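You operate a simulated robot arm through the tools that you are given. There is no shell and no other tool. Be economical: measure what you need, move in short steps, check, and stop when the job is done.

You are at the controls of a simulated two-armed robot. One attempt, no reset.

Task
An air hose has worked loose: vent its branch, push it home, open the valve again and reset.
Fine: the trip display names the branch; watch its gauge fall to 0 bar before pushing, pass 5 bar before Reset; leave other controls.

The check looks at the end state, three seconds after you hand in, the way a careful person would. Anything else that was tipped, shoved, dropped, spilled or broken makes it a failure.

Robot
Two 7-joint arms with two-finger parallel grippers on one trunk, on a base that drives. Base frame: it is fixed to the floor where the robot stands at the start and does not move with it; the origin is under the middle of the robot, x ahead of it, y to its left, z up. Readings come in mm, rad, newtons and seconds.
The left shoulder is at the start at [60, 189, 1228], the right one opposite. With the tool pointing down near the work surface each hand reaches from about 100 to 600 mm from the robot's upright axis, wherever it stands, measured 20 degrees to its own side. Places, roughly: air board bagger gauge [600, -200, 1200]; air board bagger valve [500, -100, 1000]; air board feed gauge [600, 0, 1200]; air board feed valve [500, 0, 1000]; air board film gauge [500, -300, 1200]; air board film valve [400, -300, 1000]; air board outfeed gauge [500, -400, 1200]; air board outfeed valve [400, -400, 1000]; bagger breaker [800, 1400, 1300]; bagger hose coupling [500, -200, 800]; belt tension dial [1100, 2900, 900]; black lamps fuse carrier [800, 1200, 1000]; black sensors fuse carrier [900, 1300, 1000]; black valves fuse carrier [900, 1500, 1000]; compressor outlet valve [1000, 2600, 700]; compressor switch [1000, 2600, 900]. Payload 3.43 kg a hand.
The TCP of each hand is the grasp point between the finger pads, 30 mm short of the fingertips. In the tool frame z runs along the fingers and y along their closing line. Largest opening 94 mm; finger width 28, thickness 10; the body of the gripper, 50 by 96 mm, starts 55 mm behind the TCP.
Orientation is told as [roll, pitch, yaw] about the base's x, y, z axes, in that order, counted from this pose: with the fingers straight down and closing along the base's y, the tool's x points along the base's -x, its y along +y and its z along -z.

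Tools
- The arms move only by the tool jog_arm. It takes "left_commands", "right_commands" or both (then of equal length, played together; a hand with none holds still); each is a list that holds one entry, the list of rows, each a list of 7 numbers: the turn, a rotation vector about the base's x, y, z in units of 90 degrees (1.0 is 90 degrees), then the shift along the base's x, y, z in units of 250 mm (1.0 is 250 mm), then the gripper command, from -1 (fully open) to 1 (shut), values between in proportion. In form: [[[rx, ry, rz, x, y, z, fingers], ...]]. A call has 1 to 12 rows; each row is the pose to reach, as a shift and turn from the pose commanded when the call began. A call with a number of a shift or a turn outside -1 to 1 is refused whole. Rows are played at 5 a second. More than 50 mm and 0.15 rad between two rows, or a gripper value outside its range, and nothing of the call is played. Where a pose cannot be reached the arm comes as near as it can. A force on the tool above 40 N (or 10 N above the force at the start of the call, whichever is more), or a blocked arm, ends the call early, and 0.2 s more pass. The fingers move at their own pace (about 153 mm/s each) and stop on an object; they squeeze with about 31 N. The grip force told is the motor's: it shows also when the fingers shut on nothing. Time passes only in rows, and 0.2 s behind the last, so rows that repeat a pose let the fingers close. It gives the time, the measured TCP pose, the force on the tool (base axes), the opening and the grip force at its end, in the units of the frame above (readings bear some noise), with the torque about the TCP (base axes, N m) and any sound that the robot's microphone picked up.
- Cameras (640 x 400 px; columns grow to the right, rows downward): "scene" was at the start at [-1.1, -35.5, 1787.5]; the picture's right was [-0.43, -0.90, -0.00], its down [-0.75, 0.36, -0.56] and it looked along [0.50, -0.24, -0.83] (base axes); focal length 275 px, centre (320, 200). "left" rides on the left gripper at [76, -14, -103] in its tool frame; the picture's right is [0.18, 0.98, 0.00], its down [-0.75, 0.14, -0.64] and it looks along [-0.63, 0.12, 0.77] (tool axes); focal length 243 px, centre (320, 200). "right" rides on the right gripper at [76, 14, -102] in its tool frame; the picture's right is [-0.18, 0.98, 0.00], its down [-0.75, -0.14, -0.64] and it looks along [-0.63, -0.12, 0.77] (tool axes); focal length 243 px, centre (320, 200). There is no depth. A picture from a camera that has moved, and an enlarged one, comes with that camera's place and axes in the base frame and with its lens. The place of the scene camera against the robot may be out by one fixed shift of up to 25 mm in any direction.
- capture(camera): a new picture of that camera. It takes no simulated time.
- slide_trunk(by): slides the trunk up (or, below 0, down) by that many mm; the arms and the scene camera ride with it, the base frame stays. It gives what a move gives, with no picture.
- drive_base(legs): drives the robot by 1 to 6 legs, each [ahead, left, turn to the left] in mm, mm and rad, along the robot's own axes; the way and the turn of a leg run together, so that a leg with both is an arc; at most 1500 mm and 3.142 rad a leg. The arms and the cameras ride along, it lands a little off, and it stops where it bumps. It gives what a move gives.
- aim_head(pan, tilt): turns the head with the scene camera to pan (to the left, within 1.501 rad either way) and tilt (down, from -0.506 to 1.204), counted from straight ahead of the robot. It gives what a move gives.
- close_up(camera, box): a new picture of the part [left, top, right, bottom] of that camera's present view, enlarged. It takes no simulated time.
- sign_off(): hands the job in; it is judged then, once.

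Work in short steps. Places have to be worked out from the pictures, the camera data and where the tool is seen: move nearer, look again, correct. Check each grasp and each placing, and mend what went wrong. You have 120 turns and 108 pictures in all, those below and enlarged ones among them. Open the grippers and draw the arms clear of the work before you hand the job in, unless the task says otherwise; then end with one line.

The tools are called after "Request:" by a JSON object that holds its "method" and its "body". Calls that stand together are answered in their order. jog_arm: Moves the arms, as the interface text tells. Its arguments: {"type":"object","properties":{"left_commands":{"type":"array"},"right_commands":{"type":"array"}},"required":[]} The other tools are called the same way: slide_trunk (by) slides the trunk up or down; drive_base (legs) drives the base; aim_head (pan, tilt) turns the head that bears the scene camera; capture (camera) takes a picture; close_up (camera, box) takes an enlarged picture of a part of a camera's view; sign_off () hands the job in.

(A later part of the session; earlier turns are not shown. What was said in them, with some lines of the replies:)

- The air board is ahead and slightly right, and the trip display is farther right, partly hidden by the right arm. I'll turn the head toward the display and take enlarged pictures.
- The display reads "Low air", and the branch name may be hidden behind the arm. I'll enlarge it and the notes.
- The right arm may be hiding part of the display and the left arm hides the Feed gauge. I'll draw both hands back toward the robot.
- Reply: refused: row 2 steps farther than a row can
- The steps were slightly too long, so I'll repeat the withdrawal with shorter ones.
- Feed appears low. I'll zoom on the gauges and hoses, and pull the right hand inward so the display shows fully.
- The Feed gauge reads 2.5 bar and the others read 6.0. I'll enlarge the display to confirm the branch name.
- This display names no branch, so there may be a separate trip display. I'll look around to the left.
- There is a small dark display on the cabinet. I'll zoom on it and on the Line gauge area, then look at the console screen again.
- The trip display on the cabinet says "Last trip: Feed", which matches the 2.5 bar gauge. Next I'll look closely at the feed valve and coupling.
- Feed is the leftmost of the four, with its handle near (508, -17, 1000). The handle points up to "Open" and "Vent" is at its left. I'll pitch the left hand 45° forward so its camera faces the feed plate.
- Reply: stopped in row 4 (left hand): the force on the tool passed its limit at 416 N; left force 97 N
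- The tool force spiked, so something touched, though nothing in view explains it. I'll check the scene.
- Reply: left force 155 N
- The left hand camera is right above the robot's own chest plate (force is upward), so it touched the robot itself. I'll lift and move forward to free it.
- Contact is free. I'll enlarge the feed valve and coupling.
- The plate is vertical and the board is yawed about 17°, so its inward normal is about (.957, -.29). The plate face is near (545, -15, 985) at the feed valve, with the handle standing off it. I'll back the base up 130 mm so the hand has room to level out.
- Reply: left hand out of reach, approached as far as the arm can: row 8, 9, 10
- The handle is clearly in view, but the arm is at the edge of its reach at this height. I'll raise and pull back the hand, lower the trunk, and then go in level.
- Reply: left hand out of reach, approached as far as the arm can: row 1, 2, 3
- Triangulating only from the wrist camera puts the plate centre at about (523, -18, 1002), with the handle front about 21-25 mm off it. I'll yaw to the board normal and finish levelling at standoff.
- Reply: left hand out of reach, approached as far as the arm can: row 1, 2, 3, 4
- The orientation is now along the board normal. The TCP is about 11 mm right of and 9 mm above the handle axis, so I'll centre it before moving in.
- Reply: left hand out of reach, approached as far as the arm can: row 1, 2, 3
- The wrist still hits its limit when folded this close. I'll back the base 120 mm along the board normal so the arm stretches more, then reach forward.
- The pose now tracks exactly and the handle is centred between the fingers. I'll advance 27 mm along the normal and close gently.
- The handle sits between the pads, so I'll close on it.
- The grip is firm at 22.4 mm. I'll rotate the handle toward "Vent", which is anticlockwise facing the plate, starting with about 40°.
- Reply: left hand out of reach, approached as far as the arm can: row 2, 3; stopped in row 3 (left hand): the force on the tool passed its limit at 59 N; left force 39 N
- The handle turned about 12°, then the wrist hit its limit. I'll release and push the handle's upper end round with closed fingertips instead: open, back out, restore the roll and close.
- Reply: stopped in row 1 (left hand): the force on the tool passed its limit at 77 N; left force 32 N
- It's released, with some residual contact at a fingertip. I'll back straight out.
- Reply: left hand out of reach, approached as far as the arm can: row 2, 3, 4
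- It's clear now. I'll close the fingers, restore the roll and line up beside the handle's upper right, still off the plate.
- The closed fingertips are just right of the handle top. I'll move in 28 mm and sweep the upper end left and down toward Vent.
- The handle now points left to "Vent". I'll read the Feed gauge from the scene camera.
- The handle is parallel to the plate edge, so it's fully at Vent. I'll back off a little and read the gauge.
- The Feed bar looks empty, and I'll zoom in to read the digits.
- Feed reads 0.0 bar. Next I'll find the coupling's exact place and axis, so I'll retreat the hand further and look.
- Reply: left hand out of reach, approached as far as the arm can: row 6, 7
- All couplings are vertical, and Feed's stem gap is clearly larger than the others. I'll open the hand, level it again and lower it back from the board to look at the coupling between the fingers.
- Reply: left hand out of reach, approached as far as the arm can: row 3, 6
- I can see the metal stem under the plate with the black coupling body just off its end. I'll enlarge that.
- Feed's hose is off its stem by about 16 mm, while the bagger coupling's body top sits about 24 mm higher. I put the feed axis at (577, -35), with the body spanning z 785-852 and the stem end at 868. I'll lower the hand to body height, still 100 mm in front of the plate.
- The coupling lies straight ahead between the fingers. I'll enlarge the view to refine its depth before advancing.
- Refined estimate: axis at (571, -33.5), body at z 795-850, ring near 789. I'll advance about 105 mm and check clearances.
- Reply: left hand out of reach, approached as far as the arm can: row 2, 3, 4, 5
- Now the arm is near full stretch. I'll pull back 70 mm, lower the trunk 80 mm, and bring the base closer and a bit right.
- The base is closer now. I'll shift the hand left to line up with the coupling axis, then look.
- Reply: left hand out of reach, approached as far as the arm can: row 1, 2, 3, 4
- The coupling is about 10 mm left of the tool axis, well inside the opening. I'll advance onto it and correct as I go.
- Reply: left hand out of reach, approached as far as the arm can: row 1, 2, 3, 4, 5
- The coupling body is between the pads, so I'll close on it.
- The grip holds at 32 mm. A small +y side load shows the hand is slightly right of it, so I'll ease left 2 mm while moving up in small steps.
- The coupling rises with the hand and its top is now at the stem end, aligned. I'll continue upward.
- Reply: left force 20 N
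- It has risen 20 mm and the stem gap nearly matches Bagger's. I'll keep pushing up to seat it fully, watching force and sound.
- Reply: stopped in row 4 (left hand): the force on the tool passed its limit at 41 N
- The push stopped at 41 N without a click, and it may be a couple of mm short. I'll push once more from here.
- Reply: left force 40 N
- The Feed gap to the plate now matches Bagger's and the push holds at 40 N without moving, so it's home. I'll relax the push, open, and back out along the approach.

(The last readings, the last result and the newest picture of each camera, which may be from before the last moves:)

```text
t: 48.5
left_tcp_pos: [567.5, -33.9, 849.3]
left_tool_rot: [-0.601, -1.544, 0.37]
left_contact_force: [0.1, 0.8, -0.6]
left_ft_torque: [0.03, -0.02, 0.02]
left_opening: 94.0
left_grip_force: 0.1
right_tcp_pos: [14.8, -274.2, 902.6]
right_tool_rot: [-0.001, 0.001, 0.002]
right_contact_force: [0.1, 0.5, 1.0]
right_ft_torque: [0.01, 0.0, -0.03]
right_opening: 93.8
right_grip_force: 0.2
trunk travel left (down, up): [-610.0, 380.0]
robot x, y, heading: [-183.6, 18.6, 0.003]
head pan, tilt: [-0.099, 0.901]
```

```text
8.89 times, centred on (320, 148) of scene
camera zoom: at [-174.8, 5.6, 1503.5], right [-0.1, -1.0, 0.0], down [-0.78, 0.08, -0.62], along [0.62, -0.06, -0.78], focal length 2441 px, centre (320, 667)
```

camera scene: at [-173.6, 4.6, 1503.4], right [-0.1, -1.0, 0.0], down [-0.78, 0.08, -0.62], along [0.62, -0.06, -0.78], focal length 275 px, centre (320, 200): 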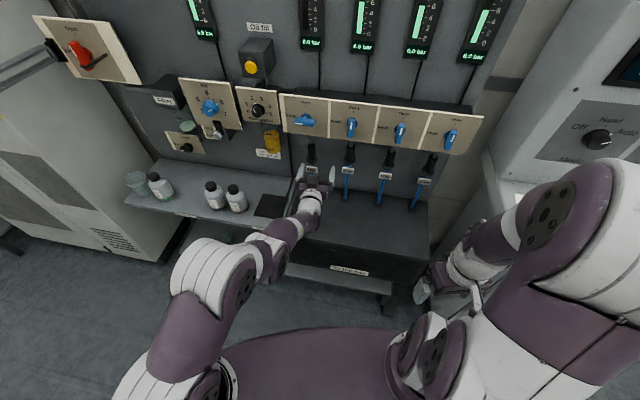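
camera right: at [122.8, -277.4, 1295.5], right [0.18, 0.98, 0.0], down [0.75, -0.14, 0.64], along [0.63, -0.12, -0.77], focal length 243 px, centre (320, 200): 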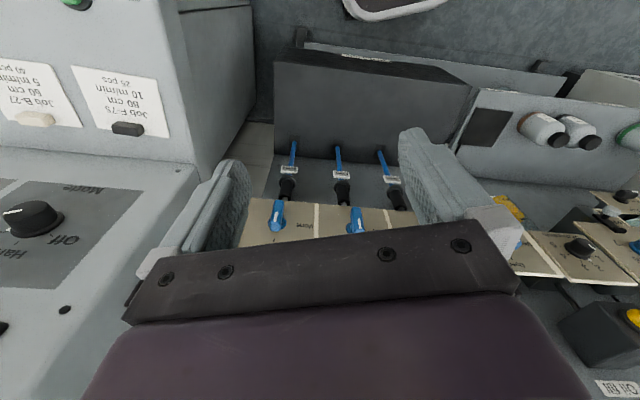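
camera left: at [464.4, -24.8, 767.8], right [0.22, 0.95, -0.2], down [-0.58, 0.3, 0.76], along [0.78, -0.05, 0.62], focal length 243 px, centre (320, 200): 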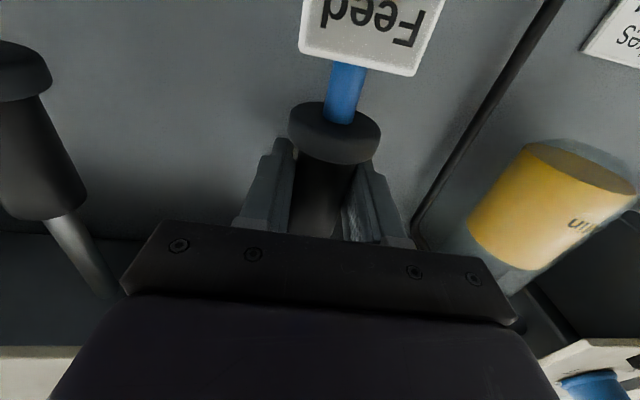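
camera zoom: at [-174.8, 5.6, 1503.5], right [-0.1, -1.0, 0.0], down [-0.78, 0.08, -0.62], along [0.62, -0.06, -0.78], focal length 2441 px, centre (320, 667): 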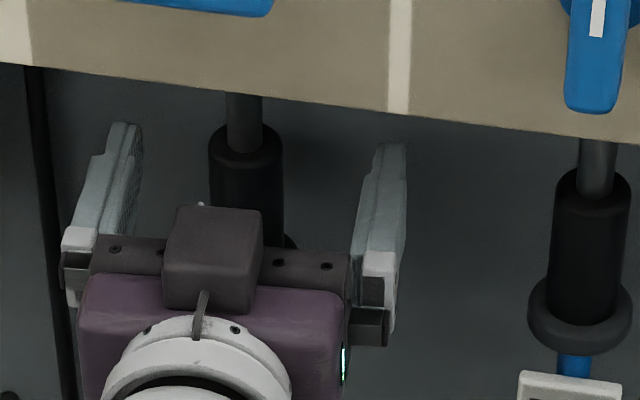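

The coupling stays seated, its gap equal to Bagger's. I'll back the hand straight out.

Request:
{"method": "jog_arm", "body": {"left_commands": [[[0, 0, 0, -0.12, 0.029, 0, -1], [0, 0, 0, -0.24, 0.058, -0.02, -1], [0, 0, 0, -0.36, 0.088, -0.04, -1], [0, 0, 0, -0.36, 0.088, -0.04, -1]]]}}

Request:
{"method": "drive_base", "body": {"legs": [[-75, 60, 0]]}}

Request:
{"method": "capture", "body": {"camera": "left"}}

Request:
{"method": "capture", "body": {"camera": "scene"}}

```text
t: 49.5
left_tcp_pos: [475.8, -15.7, 838.8]
left_tool_rot: [-0.527, -1.54, 0.308]
left_contact_force: [0.2, -0.3, -0.1]
left_ft_torque: [0.0, 0.02, -0.02]
left_opening: 94.0
left_grip_force: 0.0
left hand out of reach, approached as far as the arm can: row 3, 4
right_tcp_pos: [14.9, -273.8, 901.7]
right_tool_rot: [0.001, 0.002, 0.002]
right_contact_force: [-0.1, -0.2, 0.5]
right_ft_torque: [0.0, 0.05, 0.02]
right_opening: 94.0
right_grip_force: 0.0
trunk travel left (down, up): [-610.0, 380.0]
robot x, y, heading: [-181.9, 19.6, 0.006]
head pan, tilt: [-0.099, 0.901]
```

```text
t: 50.7
left_tcp_pos: [399.6, 46.2, 840.7]
left_tool_rot: [-0.563, -1.543, 0.337]
left_contact_force: [0.3, -0.2, 0.2]
left_ft_torque: [0.01, -0.02, 0.02]
left_opening: 94.1
left_grip_force: 0.0
right_tcp_pos: [-61.6, -212.0, 902.6]
right_tool_rot: [0.001, -0.001, 0.0]
right_contact_force: [-0.1, -0.5, 0.2]
right_ft_torque: [-0.05, -0.01, 0.0]
right_opening: 94.1
right_grip_force: 0.1
trunk travel left (down, up): [-610.0, 380.0]
robot x, y, heading: [-259.9, 78.7, -0.001]
head pan, tilt: [-0.099, 0.901]
```

```text
41 pictures are left
camera left: at [295.5, 52.8, 766.3], right [0.21, 0.96, -0.2], down [-0.57, 0.29, 0.77], along [0.79, -0.05, 0.61], focal length 243 px, centre (320, 200)
```

left: 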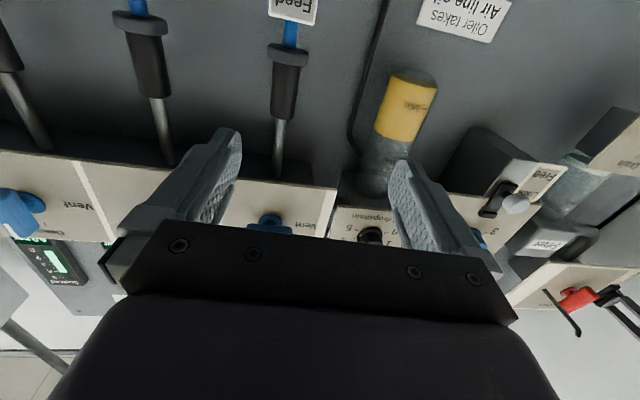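

```text
40 pictures are left
camera scene: at [-250.2, 67.8, 1503.4], right [-0.1, -0.99, 0.0], down [-0.78, 0.08, -0.62], along [0.62, -0.06, -0.78], focal length 275 px, centre (320, 200)
```

scene: 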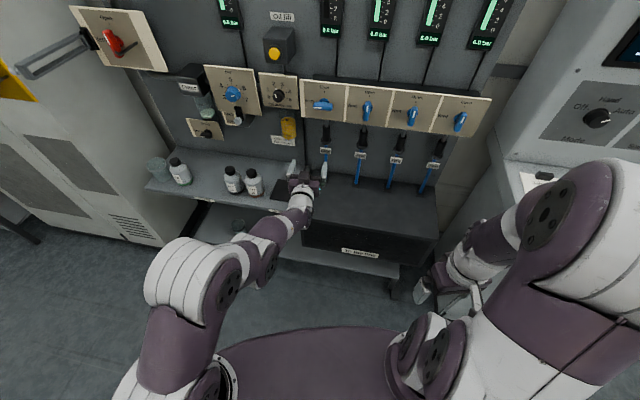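

I'll check the seated coupling against Bagger's in an enlarged view.

Request:
{"method": "close_up", "body": {"camera": "left", "box": [100, 0, 340, 200]}}

Request:
{"method": "close_up", "body": {"camera": "scene", "box": [295, 75, 415, 195]}}

```text
2.00 times, centred on (220, 100) of left
camera zoom: at [295.5, 52.8, 766.3], right [0.21, 0.96, -0.2], down [-0.57, 0.29, 0.77], along [0.79, -0.05, 0.61], focal length 485 px, centre (520, 400)
```

zoom: 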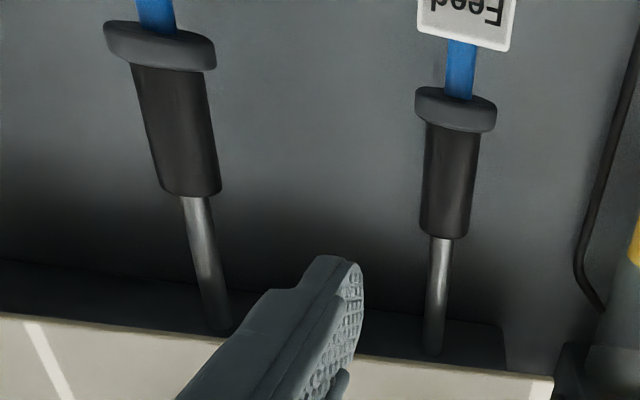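

```text
3.33 times, centred on (355, 135) of scene
camera zoom: at [-250.2, 67.8, 1503.4], right [-0.1, -0.99, 0.0], down [-0.78, 0.08, -0.62], along [0.62, -0.06, -0.78], focal length 916 px, centre (203, 417)
```

zoom: 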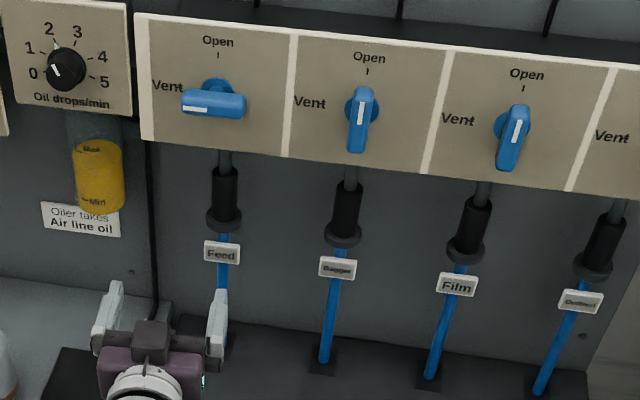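

Feed's body-to-stem ratio matches Bagger's, so it's seated. Now I'll reopen the valve: raise the trunk, close the fingers and line up below the handle's left end.

Request:
{"method": "slide_trunk", "body": {"by": 128}}

Request:
{"method": "jog_arm", "body": {"left_commands": [[[0, 0, 0, 0.1, -0.03, 0, 1], [0, 0, 0, 0.2, -0.055, 0, 1], [0, 0, 0, 0.22, -0.06, 0, 1], [0, 0, 0, 0.22, -0.06, 0, 1]]]}}

Request:
{"method": "capture", "body": {"camera": "left"}}

```text
t: 52.2
left_tcp_pos: [401.1, 44.2, 967.2]
left_tool_rot: [-0.526, -1.544, 0.303]
left_contact_force: [0.6, 0.3, 0.0]
left_ft_torque: [0.0, 0.02, 0.04]
left_opening: 94.2
left_grip_force: 0.1
right_tcp_pos: [-60.5, -213.8, 1030.1]
right_tool_rot: [0.001, -0.001, 0.001]
right_contact_force: [0.8, -0.7, -0.7]
right_ft_torque: [0.01, 0.0, -0.01]
right_opening: 94.0
right_grip_force: 0.1
trunk travel left (down, up): [-738.0, 252.0]
robot x, y, heading: [-256.5, 79.5, -0.001]
head pan, tilt: [-0.099, 0.901]
```

```text
t: 53.2
left_tcp_pos: [457.4, 28.9, 964.1]
left_tool_rot: [-0.53, -1.544, 0.304]
left_contact_force: [0.2, 0.0, -0.3]
left_ft_torque: [-0.04, 0.03, 0.0]
left_opening: 0.0
left_grip_force: 31.1
right_tcp_pos: [-61.1, -212.3, 1030.5]
right_tool_rot: [0.001, -0.001, 0.0]
right_contact_force: [-0.3, 1.1, 0.2]
right_ft_torque: [-0.04, 0.0, -0.01]
right_opening: 93.9
right_grip_force: 0.0
trunk travel left (down, up): [-738.0, 252.0]
robot x, y, heading: [-260.7, 79.5, 0.002]
head pan, tilt: [-0.099, 0.901]
```

```text
37 pictures are left
camera left: at [351.4, 37.3, 891.4], right [0.21, 0.96, -0.2], down [-0.57, 0.29, 0.77], along [0.79, -0.05, 0.61], focal length 243 px, centre (320, 200)
```

left: 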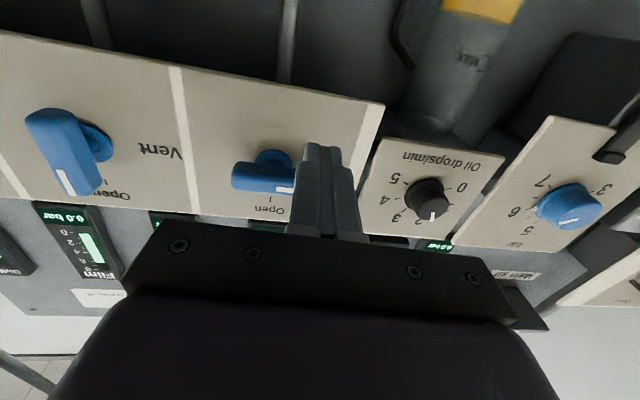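

The closed fingertips sit below the handle's left end. I'll move in and sweep that end up and round to "Open", the reverse of the earlier arc.

Request:
{"method": "jog_arm", "body": {"left_commands": [[[0, 0, 0, 0.073, -0.014, 0, 1], [0, 0, 0, 0.146, -0.028, 0, 1], [0, 0, 0, 0.149, -0.02, 0.052, 1], [0, 0, 0, 0.153, -0.005, 0.088, 1], [0, 0, 0, 0.152, -0.009, 0.132, 1], [0, 0, 0, 0.145, -0.032, 0.172, 1], [0, 0, 0, 0.139, -0.051, 0.192, 1], [0, 0, 0, 0.134, -0.066, 0.208, 1], [0, 0, 0, 0.132, -0.074, 0.212, 1]]]}}

Request:
{"method": "capture", "body": {"camera": "left"}}

```text
t: 55.2
left_tcp_pos: [489.4, 11.5, 1020.9]
left_tool_rot: [-0.542, -1.544, 0.317]
left_contact_force: [0.8, -0.2, -0.9]
left_ft_torque: [0.01, -0.03, 0.02]
left_opening: 0.0
left_grip_force: 30.8
right_tcp_pos: [-59.9, -212.4, 1029.7]
right_tool_rot: [0.002, 0.001, -0.001]
right_contact_force: [0.2, -0.7, 0.2]
right_ft_torque: [0.02, -0.03, -0.01]
right_opening: 93.9
right_grip_force: 0.0
trunk travel left (down, up): [-738.0, 252.0]
robot x, y, heading: [-258.9, 81.4, -0.003]
head pan, tilt: [-0.099, 0.901]
```

```text
36 pictures are left
camera left: at [383.6, 19.3, 947.2], right [0.21, 0.96, -0.2], down [-0.57, 0.29, 0.77], along [0.79, -0.05, 0.61], focal length 243 px, centre (320, 200)
```

left: 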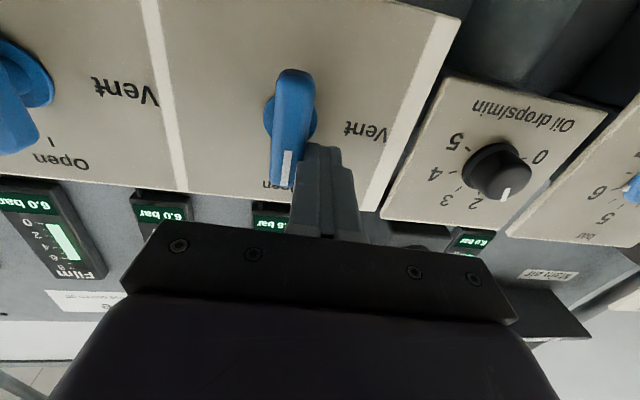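

The handle is upright at "Open". I'll back off and check the handle and gauge.

Request:
{"method": "jog_arm", "body": {"left_commands": [[[0, 0, 0, 0, 0.02, 0, 1], [0, 0, 0, -0.12, 0.05, 0, 1], [0, 0, 0, -0.24, 0.12, 0.02, 1], [0, 0, 0, -0.28, 0.2, 0.04, 1]]]}}

Request:
{"method": "aim_head", "body": {"pan": -0.1, "tilt": 0.6}}

Request:
{"method": "close_up", "body": {"camera": "scene", "box": [250, 90, 490, 260]}}

Request:
{"method": "close_up", "body": {"camera": "left", "box": [120, 30, 400, 220]}}

```text
t: 56.2
left_tcp_pos: [418.4, 56.7, 1034.2]
left_tool_rot: [-0.524, -1.539, 0.309]
left_contact_force: [0.5, 0.5, -0.9]
left_ft_torque: [0.01, 0.03, -0.02]
left_opening: 0.1
left_grip_force: 31.0
left hand out of reach, approached as far as the arm can: row 4
right_tcp_pos: [-62.1, -211.2, 1029.2]
right_tool_rot: [0.001, 0.0, 0.002]
right_contact_force: [-1.0, -0.8, 0.1]
right_ft_torque: [-0.01, -0.03, 0.03]
right_opening: 94.0
right_grip_force: 0.1
trunk travel left (down, up): [-738.0, 252.0]
robot x, y, heading: [-255.9, 76.9, -0.0]
head pan, tilt: [-0.099, 0.901]
```

```text
t: 57.0
left_tcp_pos: [418.7, 58.1, 1033.9]
left_tool_rot: [-0.494, -1.542, 0.278]
left_contact_force: [-0.6, 0.2, -0.1]
left_ft_torque: [0.0, 0.02, -0.02]
left_opening: 0.0
left_grip_force: 31.7
right_tcp_pos: [-61.0, -213.2, 1030.3]
right_tool_rot: [-0.001, -0.001, 0.0]
right_contact_force: [0.6, -0.6, 0.4]
right_ft_torque: [0.02, 0.01, 0.0]
right_opening: 94.0
right_grip_force: 0.1
trunk travel left (down, up): [-738.0, 252.0]
robot x, y, heading: [-258.5, 81.7, 0.002]
head pan, tilt: [-0.099, 0.6]
```

```text
2.35 times, centred on (370, 175) of scene
camera zoom: at [-236.3, 65.6, 1656.1], right [-0.1, -0.99, 0.0], down [-0.56, 0.06, -0.82], along [0.82, -0.08, -0.57], focal length 646 px, centre (202, 259)
```

zoom: 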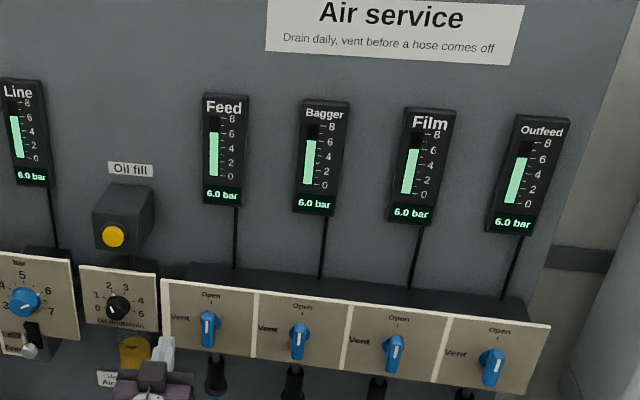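

```text
2.11 times, centred on (260, 125) of left
camera zoom: at [313.2, 64.1, 960.1], right [0.2, 0.96, -0.2], down [-0.57, 0.28, 0.77], along [0.79, -0.04, 0.61], focal length 511 px, centre (446, 358)
```

zoom: 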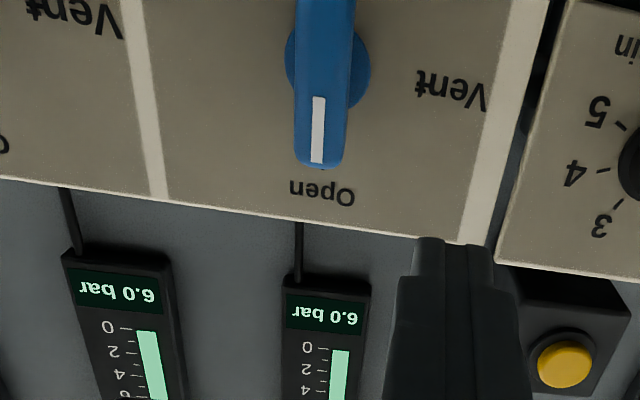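

Feed reads 6.0 bar with the valve at Open. Now for Reset: I'll withdraw the left hand and look at the console on the right.

Request:
{"method": "jog_arm", "body": {"left_commands": [[[0, 0.07, 0, 0, 0.04, 0.06, -1], [0, 0.15, 0, 0, 0.08, 0.12, -1], [0, 0.23, 0, -0.05, 0.12, 0.18, -1], [0, 0.31, 0, -0.1, 0.16, 0.24, -1], [0, 0.39, 0, -0.15, 0.2, 0.3, -1], [0, 0.47, 0, -0.2, 0.24, 0.36, -1], [0, 0.55, 0, -0.25, 0.28, 0.4, -1], [0, 0.63, 0, -0.3, 0.32, 0.4, -1], [0, 0.71, 0, -0.35, 0.36, 0.4, -1]]]}}

Request:
{"method": "aim_head", "body": {"pan": -1.0, "tilt": 0.8}}

Request:
{"method": "capture", "body": {"camera": "scene"}}

```text
t: 59.0
left_tcp_pos: [319.4, 156.3, 1113.1]
left_tool_rot: [-0.23, -0.427, 0.009]
left_contact_force: [0.5, 0.3, 0.1]
left_ft_torque: [0.0, 0.0, 0.0]
left_opening: 94.2
left_grip_force: 0.0
left hand out of reach, approached as far as the arm can: row 6, 8, 9
right_tcp_pos: [-59.7, -211.9, 1029.6]
right_tool_rot: [0.0, 0.002, 0.0]
right_contact_force: [0.5, -0.3, 0.2]
right_ft_torque: [0.01, 0.0, 0.01]
right_opening: 94.0
right_grip_force: 0.1
trunk travel left (down, up): [-738.0, 252.0]
robot x, y, heading: [-258.5, 80.4, -0.004]
head pan, tilt: [-0.099, 0.6]
```

```text
t: 60.2
left_tcp_pos: [320.7, 156.1, 1114.7]
left_tool_rot: [-0.23, -0.429, 0.009]
left_contact_force: [-0.6, -0.8, 0.1]
left_ft_torque: [-0.02, -0.03, -0.01]
left_opening: 94.1
left_grip_force: 0.0
right_tcp_pos: [-59.7, -213.3, 1029.7]
right_tool_rot: [0.0, 0.0, 0.001]
right_contact_force: [0.5, -0.4, 0.5]
right_ft_torque: [0.01, -0.02, -0.04]
right_opening: 94.0
right_grip_force: 0.0
trunk travel left (down, up): [-738.0, 252.0]
robot x, y, heading: [-260.1, 80.0, 0.001]
head pan, tilt: [-1.0, 0.799]
```

```text
33 pictures are left
camera scene: at [-280.6, 6.5, 1639.3], right [-0.84, -0.54, 0.0], down [-0.39, 0.6, -0.7], along [0.38, -0.59, -0.72], focal length 275 px, centre (320, 200)
```

scene: 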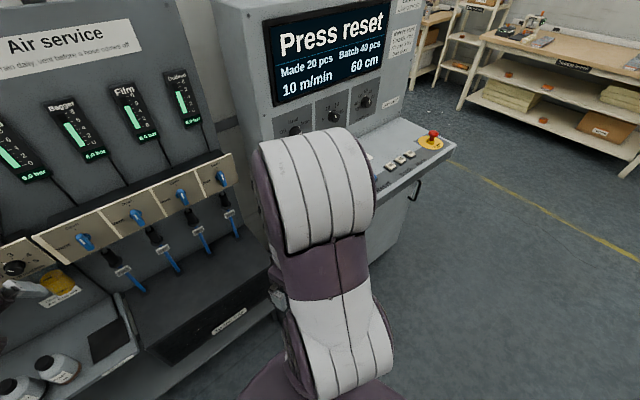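

The display now says "Press reset". Triangulating the e-stop and the button row puts Reset near (-15, -781, 935) on a console parallel to the board. I'll fold the left hand back to its straight-down pose near the body before driving.

Request:
{"method": "jog_arm", "body": {"left_commands": [[[0.02, 0.08, 0, -0.15, 0.05, 0.05, -1], [0.05, 0.16, 0, -0.3, 0.1, 0.1, -1], [0.08, 0.22, 0, -0.45, 0.15, 0.15, -1], [0.12, 0.27, 0, -0.6, 0.2, 0.2, -1], [0.146, 0.27, 0, -0.75, 0.25, 0.2, -1], [0.146, 0.27, 0, -0.9, 0.3, 0.2, -1]]]}}

Request:
{"method": "drive_base", "body": {"legs": [[-200, 0, 0], [0, 0, -0.29], [0, -583, 0]]}}

Request:
{"method": "aim_head", "body": {"pan": -0.3, "tilt": 0.75}}

Request:
{"method": "capture", "body": {"camera": "scene"}}

```text
t: 61.6
left_tcp_pos: [105.0, 198.7, 1112.0]
left_tool_rot: [-0.199, -0.041, -0.025]
left_contact_force: [0.1, 0.1, -0.3]
left_ft_torque: [0.0, -0.03, -0.02]
left_opening: 94.0
left_grip_force: 0.0
left hand out of reach, approached as far as the arm can: row 1, 2, 3, 4, 5, 6
right_tcp_pos: [-61.9, -213.4, 1030.9]
right_tool_rot: [-0.001, -0.002, 0.001]
right_contact_force: [-0.7, 0.1, -0.5]
right_ft_torque: [-0.01, 0.04, 0.02]
right_opening: 93.9
right_grip_force: 0.0
trunk travel left (down, up): [-738.0, 252.0]
robot x, y, heading: [-261.6, 81.1, -0.001]
head pan, tilt: [-1.0, 0.799]
```

```text
t: 67.1
left_tcp_pos: [-243.8, -471.4, 1110.2]
left_tool_rot: [-0.2, -0.038, -0.314]
left_contact_force: [0.0, 0.1, 0.4]
left_ft_torque: [-0.01, 0.0, 0.01]
left_opening: 93.7
left_grip_force: 0.0
right_tcp_pos: [-522.6, -817.3, 1029.3]
right_tool_rot: [0.0, 0.0, -0.291]
right_contact_force: [-0.4, 0.2, 0.6]
right_ft_torque: [-0.04, 0.05, -0.02]
right_opening: 94.1
right_grip_force: 0.2
trunk travel left (down, up): [-738.0, 252.0]
robot x, y, heading: [-629.3, -481.1, -0.289]
head pan, tilt: [-1.0, 0.799]
```

```text
t: 68.2
left_tcp_pos: [-243.8, -472.5, 1111.3]
left_tool_rot: [-0.2, -0.038, -0.313]
left_contact_force: [-0.2, -0.8, -0.6]
left_ft_torque: [0.05, -0.02, -0.03]
left_opening: 94.1
left_grip_force: 0.1
right_tcp_pos: [-522.9, -817.4, 1030.5]
right_tool_rot: [0.0, -0.002, -0.29]
right_contact_force: [0.0, -0.3, -0.4]
right_ft_torque: [0.0, 0.03, 0.0]
right_opening: 94.1
right_grip_force: 0.0
trunk travel left (down, up): [-738.0, 252.0]
robot x, y, heading: [-632.9, -480.0, -0.287]
head pan, tilt: [-0.3, 0.75]
```

```text
32 pictures are left
camera scene: at [-623.7, -514.6, 1643.3], right [-0.56, -0.83, 0.0], down [-0.57, 0.38, -0.73], along [0.61, -0.41, -0.68], focal length 275 px, centre (320, 200)
```

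scene: 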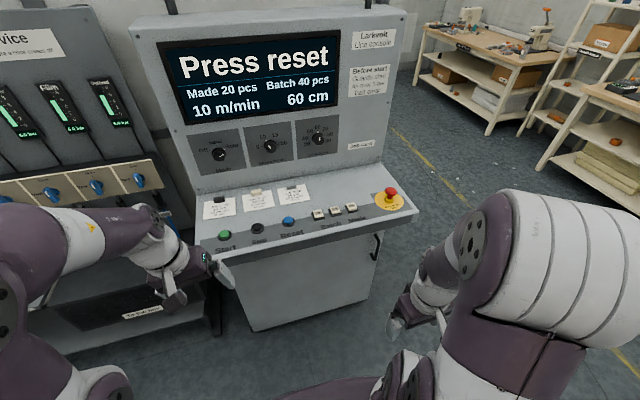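

Reset triangulates to (-15.5, -785, 930). I'll drive 200 mm closer and bring the closed right hand to a spot above it.

Request:
{"method": "drive_base", "body": {"legs": [[200, 0, 0]]}}

Request:
{"method": "jog_arm", "body": {"right_commands": [[[0, 0, 0, 0.15, 0.04, 0, 1], [0, 0, 0, 0.3, 0.08, 0, 1], [0, 0, 0, 0.45, 0.12, 0, 1], [0, 0, 0, 0.6, 0.16, 0, 1], [0, 0, 0, 0.75, 0.2, 0, 1], [0, 0, 0, 0.9, 0.24, 0, 1]]]}}

Request:
{"method": "capture", "body": {"camera": "scene"}}

Request:
{"method": "capture", "body": {"camera": "right"}}

```text
t: 69.8
left_tcp_pos: [-49.4, -531.6, 1111.1]
left_tool_rot: [-0.199, -0.039, -0.316]
left_contact_force: [-0.3, -0.3, -0.3]
left_ft_torque: [0.02, 0.03, -0.02]
left_opening: 94.0
left_grip_force: 0.1
right_tcp_pos: [-328.4, -875.5, 1029.3]
right_tool_rot: [-0.001, 0.0, -0.29]
right_contact_force: [0.4, 0.2, 0.7]
right_ft_torque: [0.03, 0.02, 0.01]
right_opening: 94.1
right_grip_force: 0.0
trunk travel left (down, up): [-738.0, 252.0]
robot x, y, heading: [-434.1, -534.3, -0.295]
head pan, tilt: [-0.3, 0.75]
```

```text
t: 71.2
left_tcp_pos: [-49.8, -529.4, 1110.5]
left_tool_rot: [-0.2, -0.037, -0.315]
left_contact_force: [0.4, 0.3, -0.9]
left_ft_torque: [-0.01, 0.02, 0.0]
left_opening: 93.9
left_grip_force: 0.1
right_tcp_pos: [-101.5, -813.5, 1030.5]
right_tool_rot: [-0.001, 0.003, -0.293]
right_contact_force: [0.6, -0.1, -0.7]
right_ft_torque: [0.01, -0.04, 0.0]
right_opening: 0.0
right_grip_force: 30.8
trunk travel left (down, up): [-738.0, 252.0]
robot x, y, heading: [-435.8, -542.6, -0.29]
head pan, tilt: [-0.3, 0.75]
```

```text
31 pictures are left
camera scene: at [-427.0, -572.8, 1643.3], right [-0.56, -0.83, 0.0], down [-0.57, 0.38, -0.73], along [0.61, -0.41, -0.68], focal length 275 px, centre (320, 200)
```

scene: 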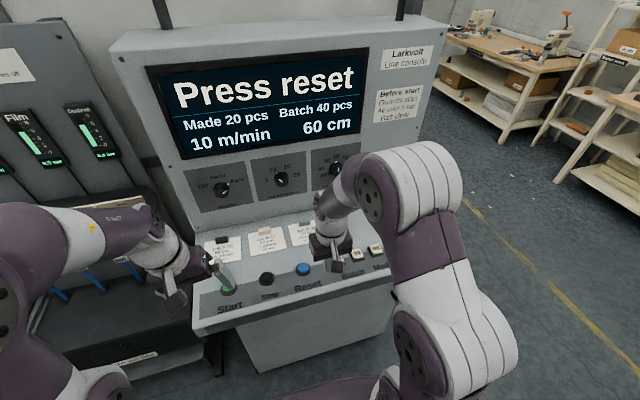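

```text
30 pictures are left
camera right: at [-170.2, -777.4, 1133.8], right [0.46, 0.89, 0.0], down [0.68, -0.35, 0.64], along [0.57, -0.29, -0.77], focal length 243 px, centre (320, 200)
```

right: 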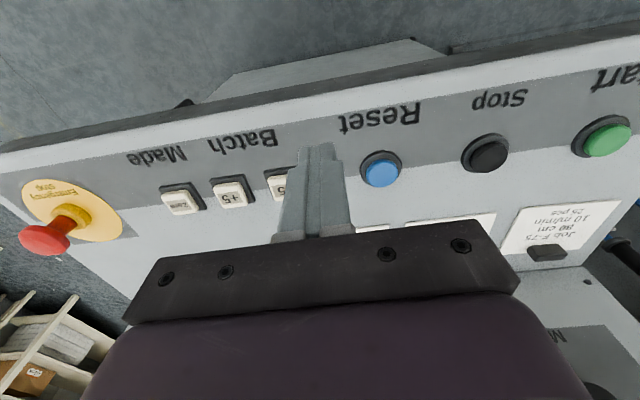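

The right camera places Reset near (-26, -783). I'll move above it, descend partway, and compare.

Request:
{"method": "jog_arm", "body": {"right_commands": [[[0, 0, 0, 0.15, 0.06, 0, 1], [0, 0, 0, 0.3, 0.122, 0, 1], [0, 0, 0, 0.3, 0.122, -0.08, 1], [0, 0, 0, 0.3, 0.122, -0.12, 1]]]}}

Request:
{"method": "capture", "body": {"camera": "right"}}

Request:
{"method": "close_up", "body": {"camera": "scene", "box": [220, 180, 400, 310]}}

```text
t: 72.2
left_tcp_pos: [-48.4, -531.0, 1110.3]
left_tool_rot: [-0.199, -0.038, -0.315]
left_contact_force: [0.0, 0.2, 0.7]
left_ft_torque: [0.01, 0.01, 0.02]
left_opening: 94.0
left_grip_force: 0.1
right_tcp_pos: [-26.7, -782.2, 998.4]
right_tool_rot: [0.0, 0.001, -0.291]
right_contact_force: [0.0, -0.2, 0.1]
right_ft_torque: [-0.03, -0.01, 0.01]
right_opening: 0.0
right_grip_force: 31.2
trunk travel left (down, up): [-738.0, 252.0]
robot x, y, heading: [-438.5, -540.4, -0.286]
head pan, tilt: [-0.3, 0.75]
```

```text
29 pictures are left
camera right: at [-95.8, -747.5, 1103.1], right [0.46, 0.89, 0.0], down [0.68, -0.35, 0.64], along [0.57, -0.29, -0.77], focal length 243 px, centre (320, 200)
```

right: 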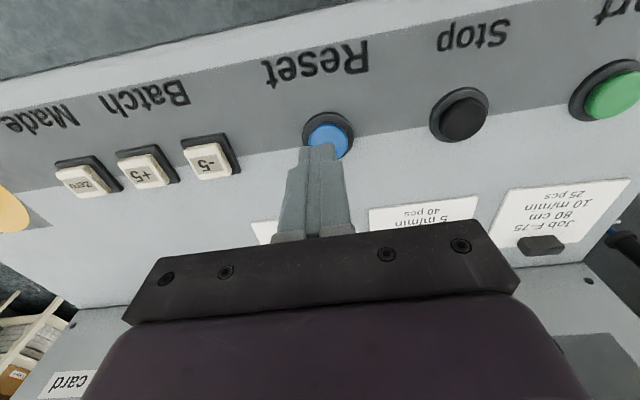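

```text
3.08 times, centred on (310, 245) of scene
camera zoom: at [-427.7, -572.8, 1643.3], right [-0.56, -0.83, 0.0], down [-0.57, 0.38, -0.73], along [0.61, -0.41, -0.68], focal length 845 px, centre (351, 62)
```

zoom: 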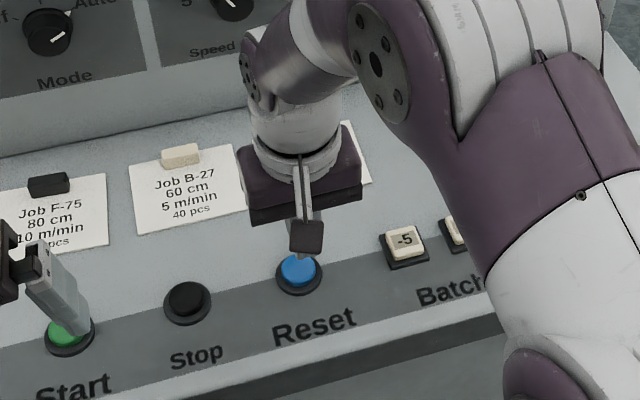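

Reset is about 20 mm further ahead than the fingertip. I'll shift to about (-5, -786), lower slightly and check.

Request:
{"method": "jog_arm", "body": {"right_commands": [[[0, 0, 0, 0.05, -0.01, 0, 1], [0, 0, 0, 0.088, -0.015, -0.04, 1], [0, 0, 0, 0.088, -0.015, -0.1, 1], [0, 0, 0, 0.088, -0.015, -0.12, 1]]]}}

Request:
{"method": "capture", "body": {"camera": "right"}}

Request:
{"method": "close_up", "body": {"camera": "scene", "box": [260, 220, 350, 290]}}

```text
t: 73.2
left_tcp_pos: [-48.7, -529.8, 1111.4]
left_tool_rot: [-0.198, -0.039, -0.315]
left_contact_force: [0.7, -0.7, -0.2]
left_ft_torque: [-0.01, -0.01, -0.02]
left_opening: 93.7
left_grip_force: 0.1
right_tcp_pos: [-6.0, -789.0, 969.3]
right_tool_rot: [0.0, -0.001, -0.293]
right_contact_force: [0.0, 0.2, -0.6]
right_ft_torque: [0.01, 0.0, 0.0]
right_opening: 0.2
right_grip_force: 31.0
trunk travel left (down, up): [-738.0, 252.0]
robot x, y, heading: [-431.7, -538.9, -0.291]
head pan, tilt: [-0.3, 0.75]
```

```text
27 pictures are left
camera right: at [-75.0, -752.9, 1073.2], right [0.46, 0.89, 0.0], down [0.68, -0.35, 0.64], along [0.57, -0.29, -0.77], focal length 243 px, centre (320, 200)
```

right: 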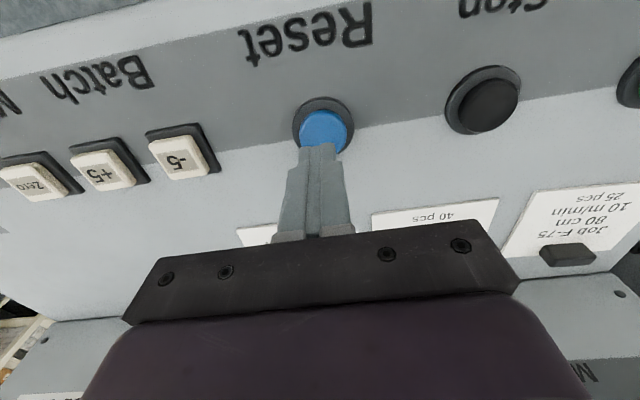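

```text
5.71 times, centred on (305, 255) of scene
camera zoom: at [-428.4, -573.1, 1643.3], right [-0.56, -0.83, 0.0], down [-0.57, 0.38, -0.73], along [0.61, -0.41, -0.68], focal length 1569 px, centre (406, -114)
```

zoom: 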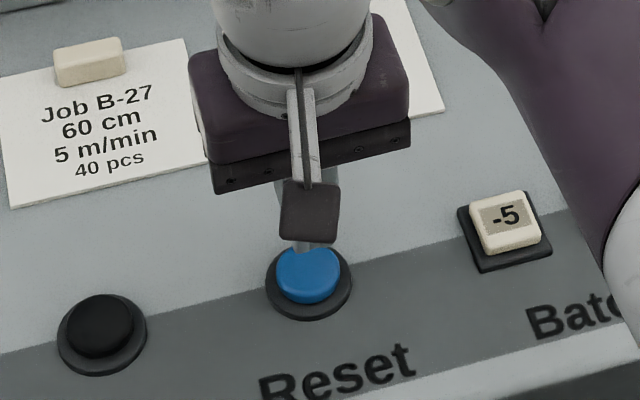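

Fingertip and button line up when projected down. I'll press straight down in small steps, with the force stop as guard.

Request:
{"method": "jog_arm", "body": {"right_commands": [[[0, 0, 0, 0, 0.01, -0.05, 1], [0, 0, 0, 0, 0.01, -0.09, 1], [0, 0, 0, 0, 0.01, -0.11, 1], [0, 0, 0, 0, 0.01, -0.125, 1], [0, 0, 0, 0, 0.01, -0.14, 1], [0, 0, 0, 0, 0.01, -0.155, 1]]]}}

Request:
{"method": "capture", "body": {"camera": "scene"}}

Request:
{"method": "capture", "body": {"camera": "right"}}

```text
t: 74.8
left_tcp_pos: [-56.2, -527.4, 1113.1]
left_tool_rot: [-0.199, -0.043, -0.315]
left_contact_force: [-0.2, 0.5, 0.9]
left_ft_torque: [-0.03, -0.05, 0.01]
left_opening: 93.8
left_grip_force: 0.0
right_tcp_pos: [-5.5, -785.5, 940.2]
right_tool_rot: [0.003, -0.024, -0.291]
right_contact_force: [-3.9, -0.4, 22.1]
right_ft_torque: [0.09, 0.64, 0.05]
right_opening: 0.2
right_grip_force: 31.3
trunk travel left (down, up): [-738.0, 252.0]
robot x, y, heading: [-436.1, -541.1, -0.292]
head pan, tilt: [-0.3, 0.75]
heard: click
stopped in row 6 (right hand): the force on the tool passed its limit at 41 N (the readings are from after the stop); the commanded pose is now the measured one
```

```text
25 pictures are left
camera scene: at [-437.3, -570.0, 1643.7], right [-0.56, -0.83, 0.0], down [-0.56, 0.38, -0.74], along [0.61, -0.41, -0.68], focal length 275 px, centre (320, 200)
```

scene: 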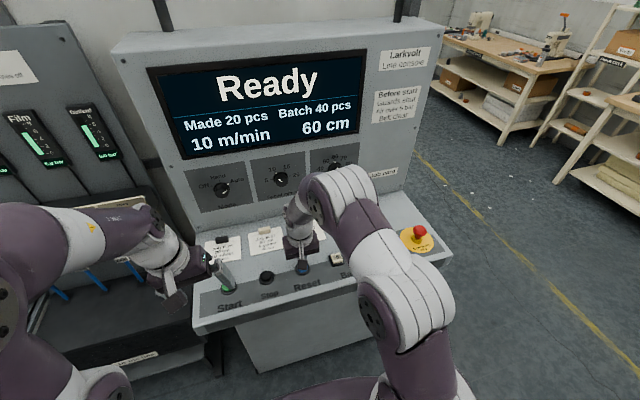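

```text
24 pictures are left
camera right: at [-76.3, -749.9, 1041.7], right [0.46, 0.89, 0.01], down [0.67, -0.35, 0.66], along [0.59, -0.3, -0.75], focal length 243 px, centre (320, 200)
```

right: 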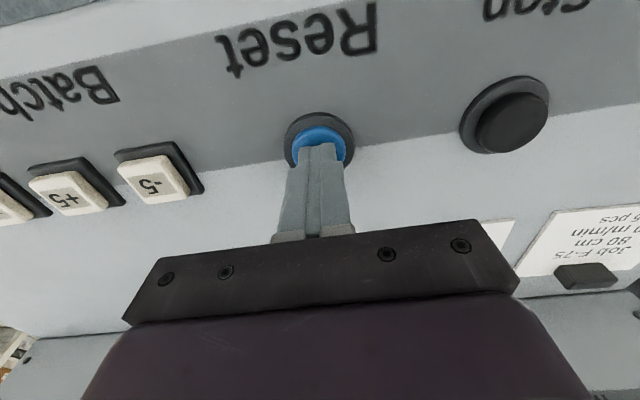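

I heard a click and the display now reads "Ready". I'll lift the right hand, open it, and drive back clear.

Request:
{"method": "jog_arm", "body": {"right_commands": [[[0, 0, 0, 0, 0, 0.1, 1], [0, 0, 0, -0.1, -0.02, 0.25, 1], [0, 0, 0, -0.25, -0.05, 0.4, -0.5], [0, 0, 0, -0.4, -0.08, 0.45, -1], [0, 0, 0, -0.55, -0.1, 0.45, -1]]]}}

Request:
{"method": "drive_base", "body": {"legs": [[-250, 0, 0]]}}

Request:
{"method": "aim_head", "body": {"pan": 0.1, "tilt": 0.5}}

Request:
{"method": "capture", "body": {"camera": "scene"}}

```text
refused: row 3 steps farther than a row can; nothing moved
```

```text
t: 75.6
left_tcp_pos: [-63.3, -526.6, 1111.2]
left_tool_rot: [-0.198, -0.04, -0.318]
left_contact_force: [-0.6, 0.4, 0.1]
left_ft_torque: [0.0, -0.03, 0.0]
left_opening: 94.0
left_grip_force: 0.0
right_tcp_pos: [-8.3, -784.5, 941.1]
right_tool_rot: [0.006, -0.039, -0.291]
right_contact_force: [1.9, 0.7, 5.3]
right_ft_torque: [-0.02, -0.05, 0.01]
right_opening: 0.0
right_grip_force: 30.7
trunk travel left (down, up): [-738.0, 252.0]
robot x, y, heading: [-447.6, -536.4, -0.293]
head pan, tilt: [-0.3, 0.75]
stopped in leg 1: the force on the tool passed its limit at 119 N (the readings are from after the stop); the commanded pose is now the measured one
```

```text
t: 76.5
left_tcp_pos: [-62.9, -525.8, 1110.4]
left_tool_rot: [-0.198, -0.039, -0.316]
left_contact_force: [-0.2, -0.1, 0.2]
left_ft_torque: [0.0, 0.0, -0.04]
left_opening: 94.3
left_grip_force: 0.0
right_tcp_pos: [-9.0, -784.3, 942.1]
right_tool_rot: [0.007, -0.036, -0.291]
right_contact_force: [3.7, -0.3, 6.5]
right_ft_torque: [0.04, -0.02, -0.02]
right_opening: 0.2
right_grip_force: 30.6
trunk travel left (down, up): [-738.0, 252.0]
robot x, y, heading: [-448.4, -535.4, -0.288]
head pan, tilt: [0.099, 0.499]
```

```text
23 pictures are left
camera scene: at [-421.4, -540.0, 1665.3], right [-0.19, -0.98, 0.0], down [-0.47, 0.09, -0.88], along [0.86, -0.17, -0.48], focal length 275 px, centre (320, 200)
```

scene: 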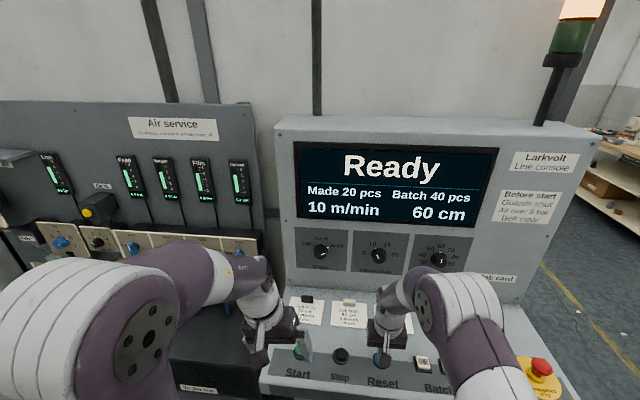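

The lift was refused for step size, so the drive tugged the fingertip against the button's rim and stopped. I shouldn't have batched those two calls. The display still shows Ready. I'll lift straight up in short steps before anything else.

Request:
{"method": "jog_arm", "body": {"right_commands": [[[0, 0, 0, 0, 0, 0.08, 1], [0, 0, 0, 0, 0, 0.2, 1], [0, 0, 0, 0, 0, 0.35, 1], [0, 0, 0, -0.1, 0, 0.45, 1], [0, 0, 0, -0.25, 0, 0.45, -1], [0, 0, 0, -0.4, 0, 0.45, -1]]]}}

Request:
{"method": "capture", "body": {"camera": "right"}}

```text
t: 77.9
left_tcp_pos: [-64.3, -525.5, 1111.2]
left_tool_rot: [-0.199, -0.04, -0.315]
left_contact_force: [0.4, -0.5, -0.1]
left_ft_torque: [-0.02, -0.02, -0.01]
left_opening: 93.9
left_grip_force: 0.1
right_tcp_pos: [-109.8, -784.7, 1051.8]
right_tool_rot: [0.005, -0.036, -0.291]
right_contact_force: [-1.3, 1.1, -0.2]
right_ft_torque: [0.0, 0.0, 0.0]
right_opening: 94.0
right_grip_force: 0.0
trunk travel left (down, up): [-738.0, 252.0]
robot x, y, heading: [-447.3, -531.6, -0.287]
head pan, tilt: [0.099, 0.499]
```

```text
22 pictures are left
camera right: at [-182.7, -748.7, 1153.3], right [0.46, 0.89, 0.01], down [0.66, -0.35, 0.67], along [0.6, -0.3, -0.74], focal length 243 px, centre (320, 200)
```

right: 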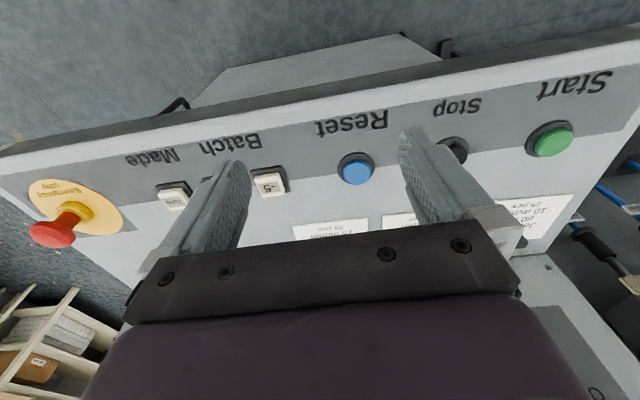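

The Reset button is intact and released, and the hand is clear. I'll back the base away and do a final check.

Request:
{"method": "drive_base", "body": {"legs": [[-250, 0, 0]]}}

Request:
{"method": "capture", "body": {"camera": "scene"}}

Request:
{"method": "close_up", "body": {"camera": "scene", "box": [60, 120, 300, 300]}}

```text
t: 79.7
left_tcp_pos: [-302.5, -455.7, 1112.2]
left_tool_rot: [-0.199, -0.037, -0.322]
left_contact_force: [0.3, -0.4, -0.8]
left_ft_torque: [-0.01, 0.01, 0.01]
left_opening: 93.9
left_grip_force: 0.0
right_tcp_pos: [-349.0, -713.6, 1051.1]
right_tool_rot: [0.006, -0.033, -0.295]
right_contact_force: [-0.3, 0.0, 0.7]
right_ft_torque: [-0.03, 0.06, -0.05]
right_opening: 93.9
right_grip_force: 0.0
trunk travel left (down, up): [-738.0, 252.0]
robot x, y, heading: [-690.5, -464.3, -0.294]
head pan, tilt: [0.099, 0.499]
```

```text
21 pictures are left
camera scene: at [-660.3, -467.9, 1665.2], right [-0.2, -0.98, 0.0], down [-0.47, 0.09, -0.88], along [0.86, -0.17, -0.48], focal length 275 px, centre (320, 200)
```

scene: 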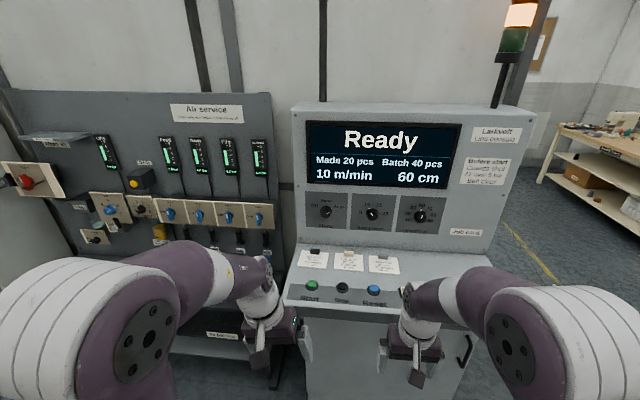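

```text
2.22 times, centred on (180, 210) of scene
camera zoom: at [-660.3, -467.9, 1665.2], right [-0.2, -0.98, 0.0], down [-0.47, 0.09, -0.88], along [0.86, -0.17, -0.48], focal length 610 px, centre (631, 178)
```

zoom: 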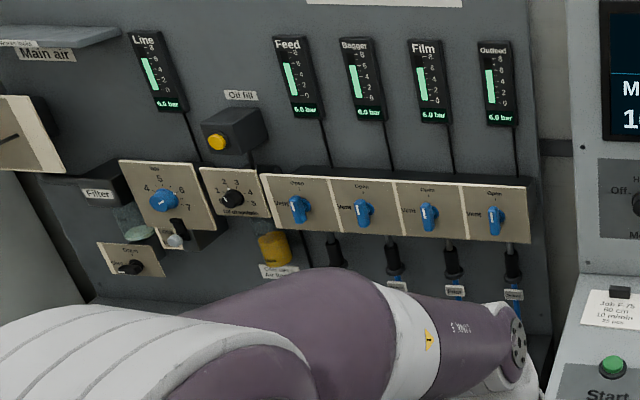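

Everything reads 6.0 bar and Ready. I'll take one closer look at the Feed handle's angle against the others.

Request:
{"method": "close_up", "body": {"camera": "scene", "box": [150, 190, 280, 260]}}

```text
4.92 times, centred on (215, 225) of scene
camera zoom: at [-660.3, -467.9, 1665.2], right [-0.2, -0.98, 0.0], down [-0.47, 0.09, -0.88], along [0.86, -0.17, -0.48], focal length 1352 px, centre (837, 77)
```

zoom: 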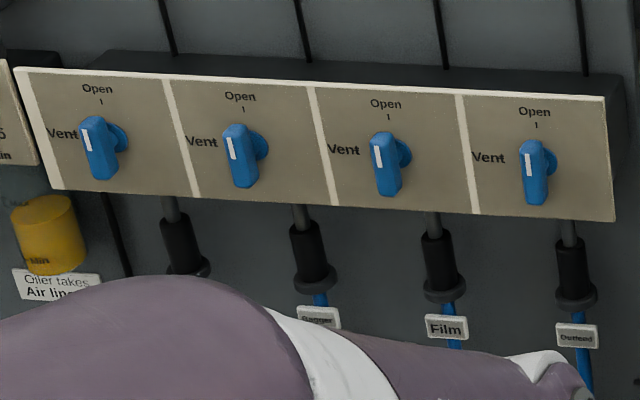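

All four handles line up at Open and the couplings match. Both grippers are open and clear, so I'm handing in.

Request:
{"method": "sign_off", "body": {}}

```text
The job is handed in.
```

The Feed branch was vented to 0.0 bar, its hose pushed home and its valve reopened (gauge at 6.0 bar), and Reset was pressed; the console shows "Ready". While backing away, one drive move dragged the fingertip sideways against the Reset button at 119 N before it stopped, and the button looked undamaged afterwards.
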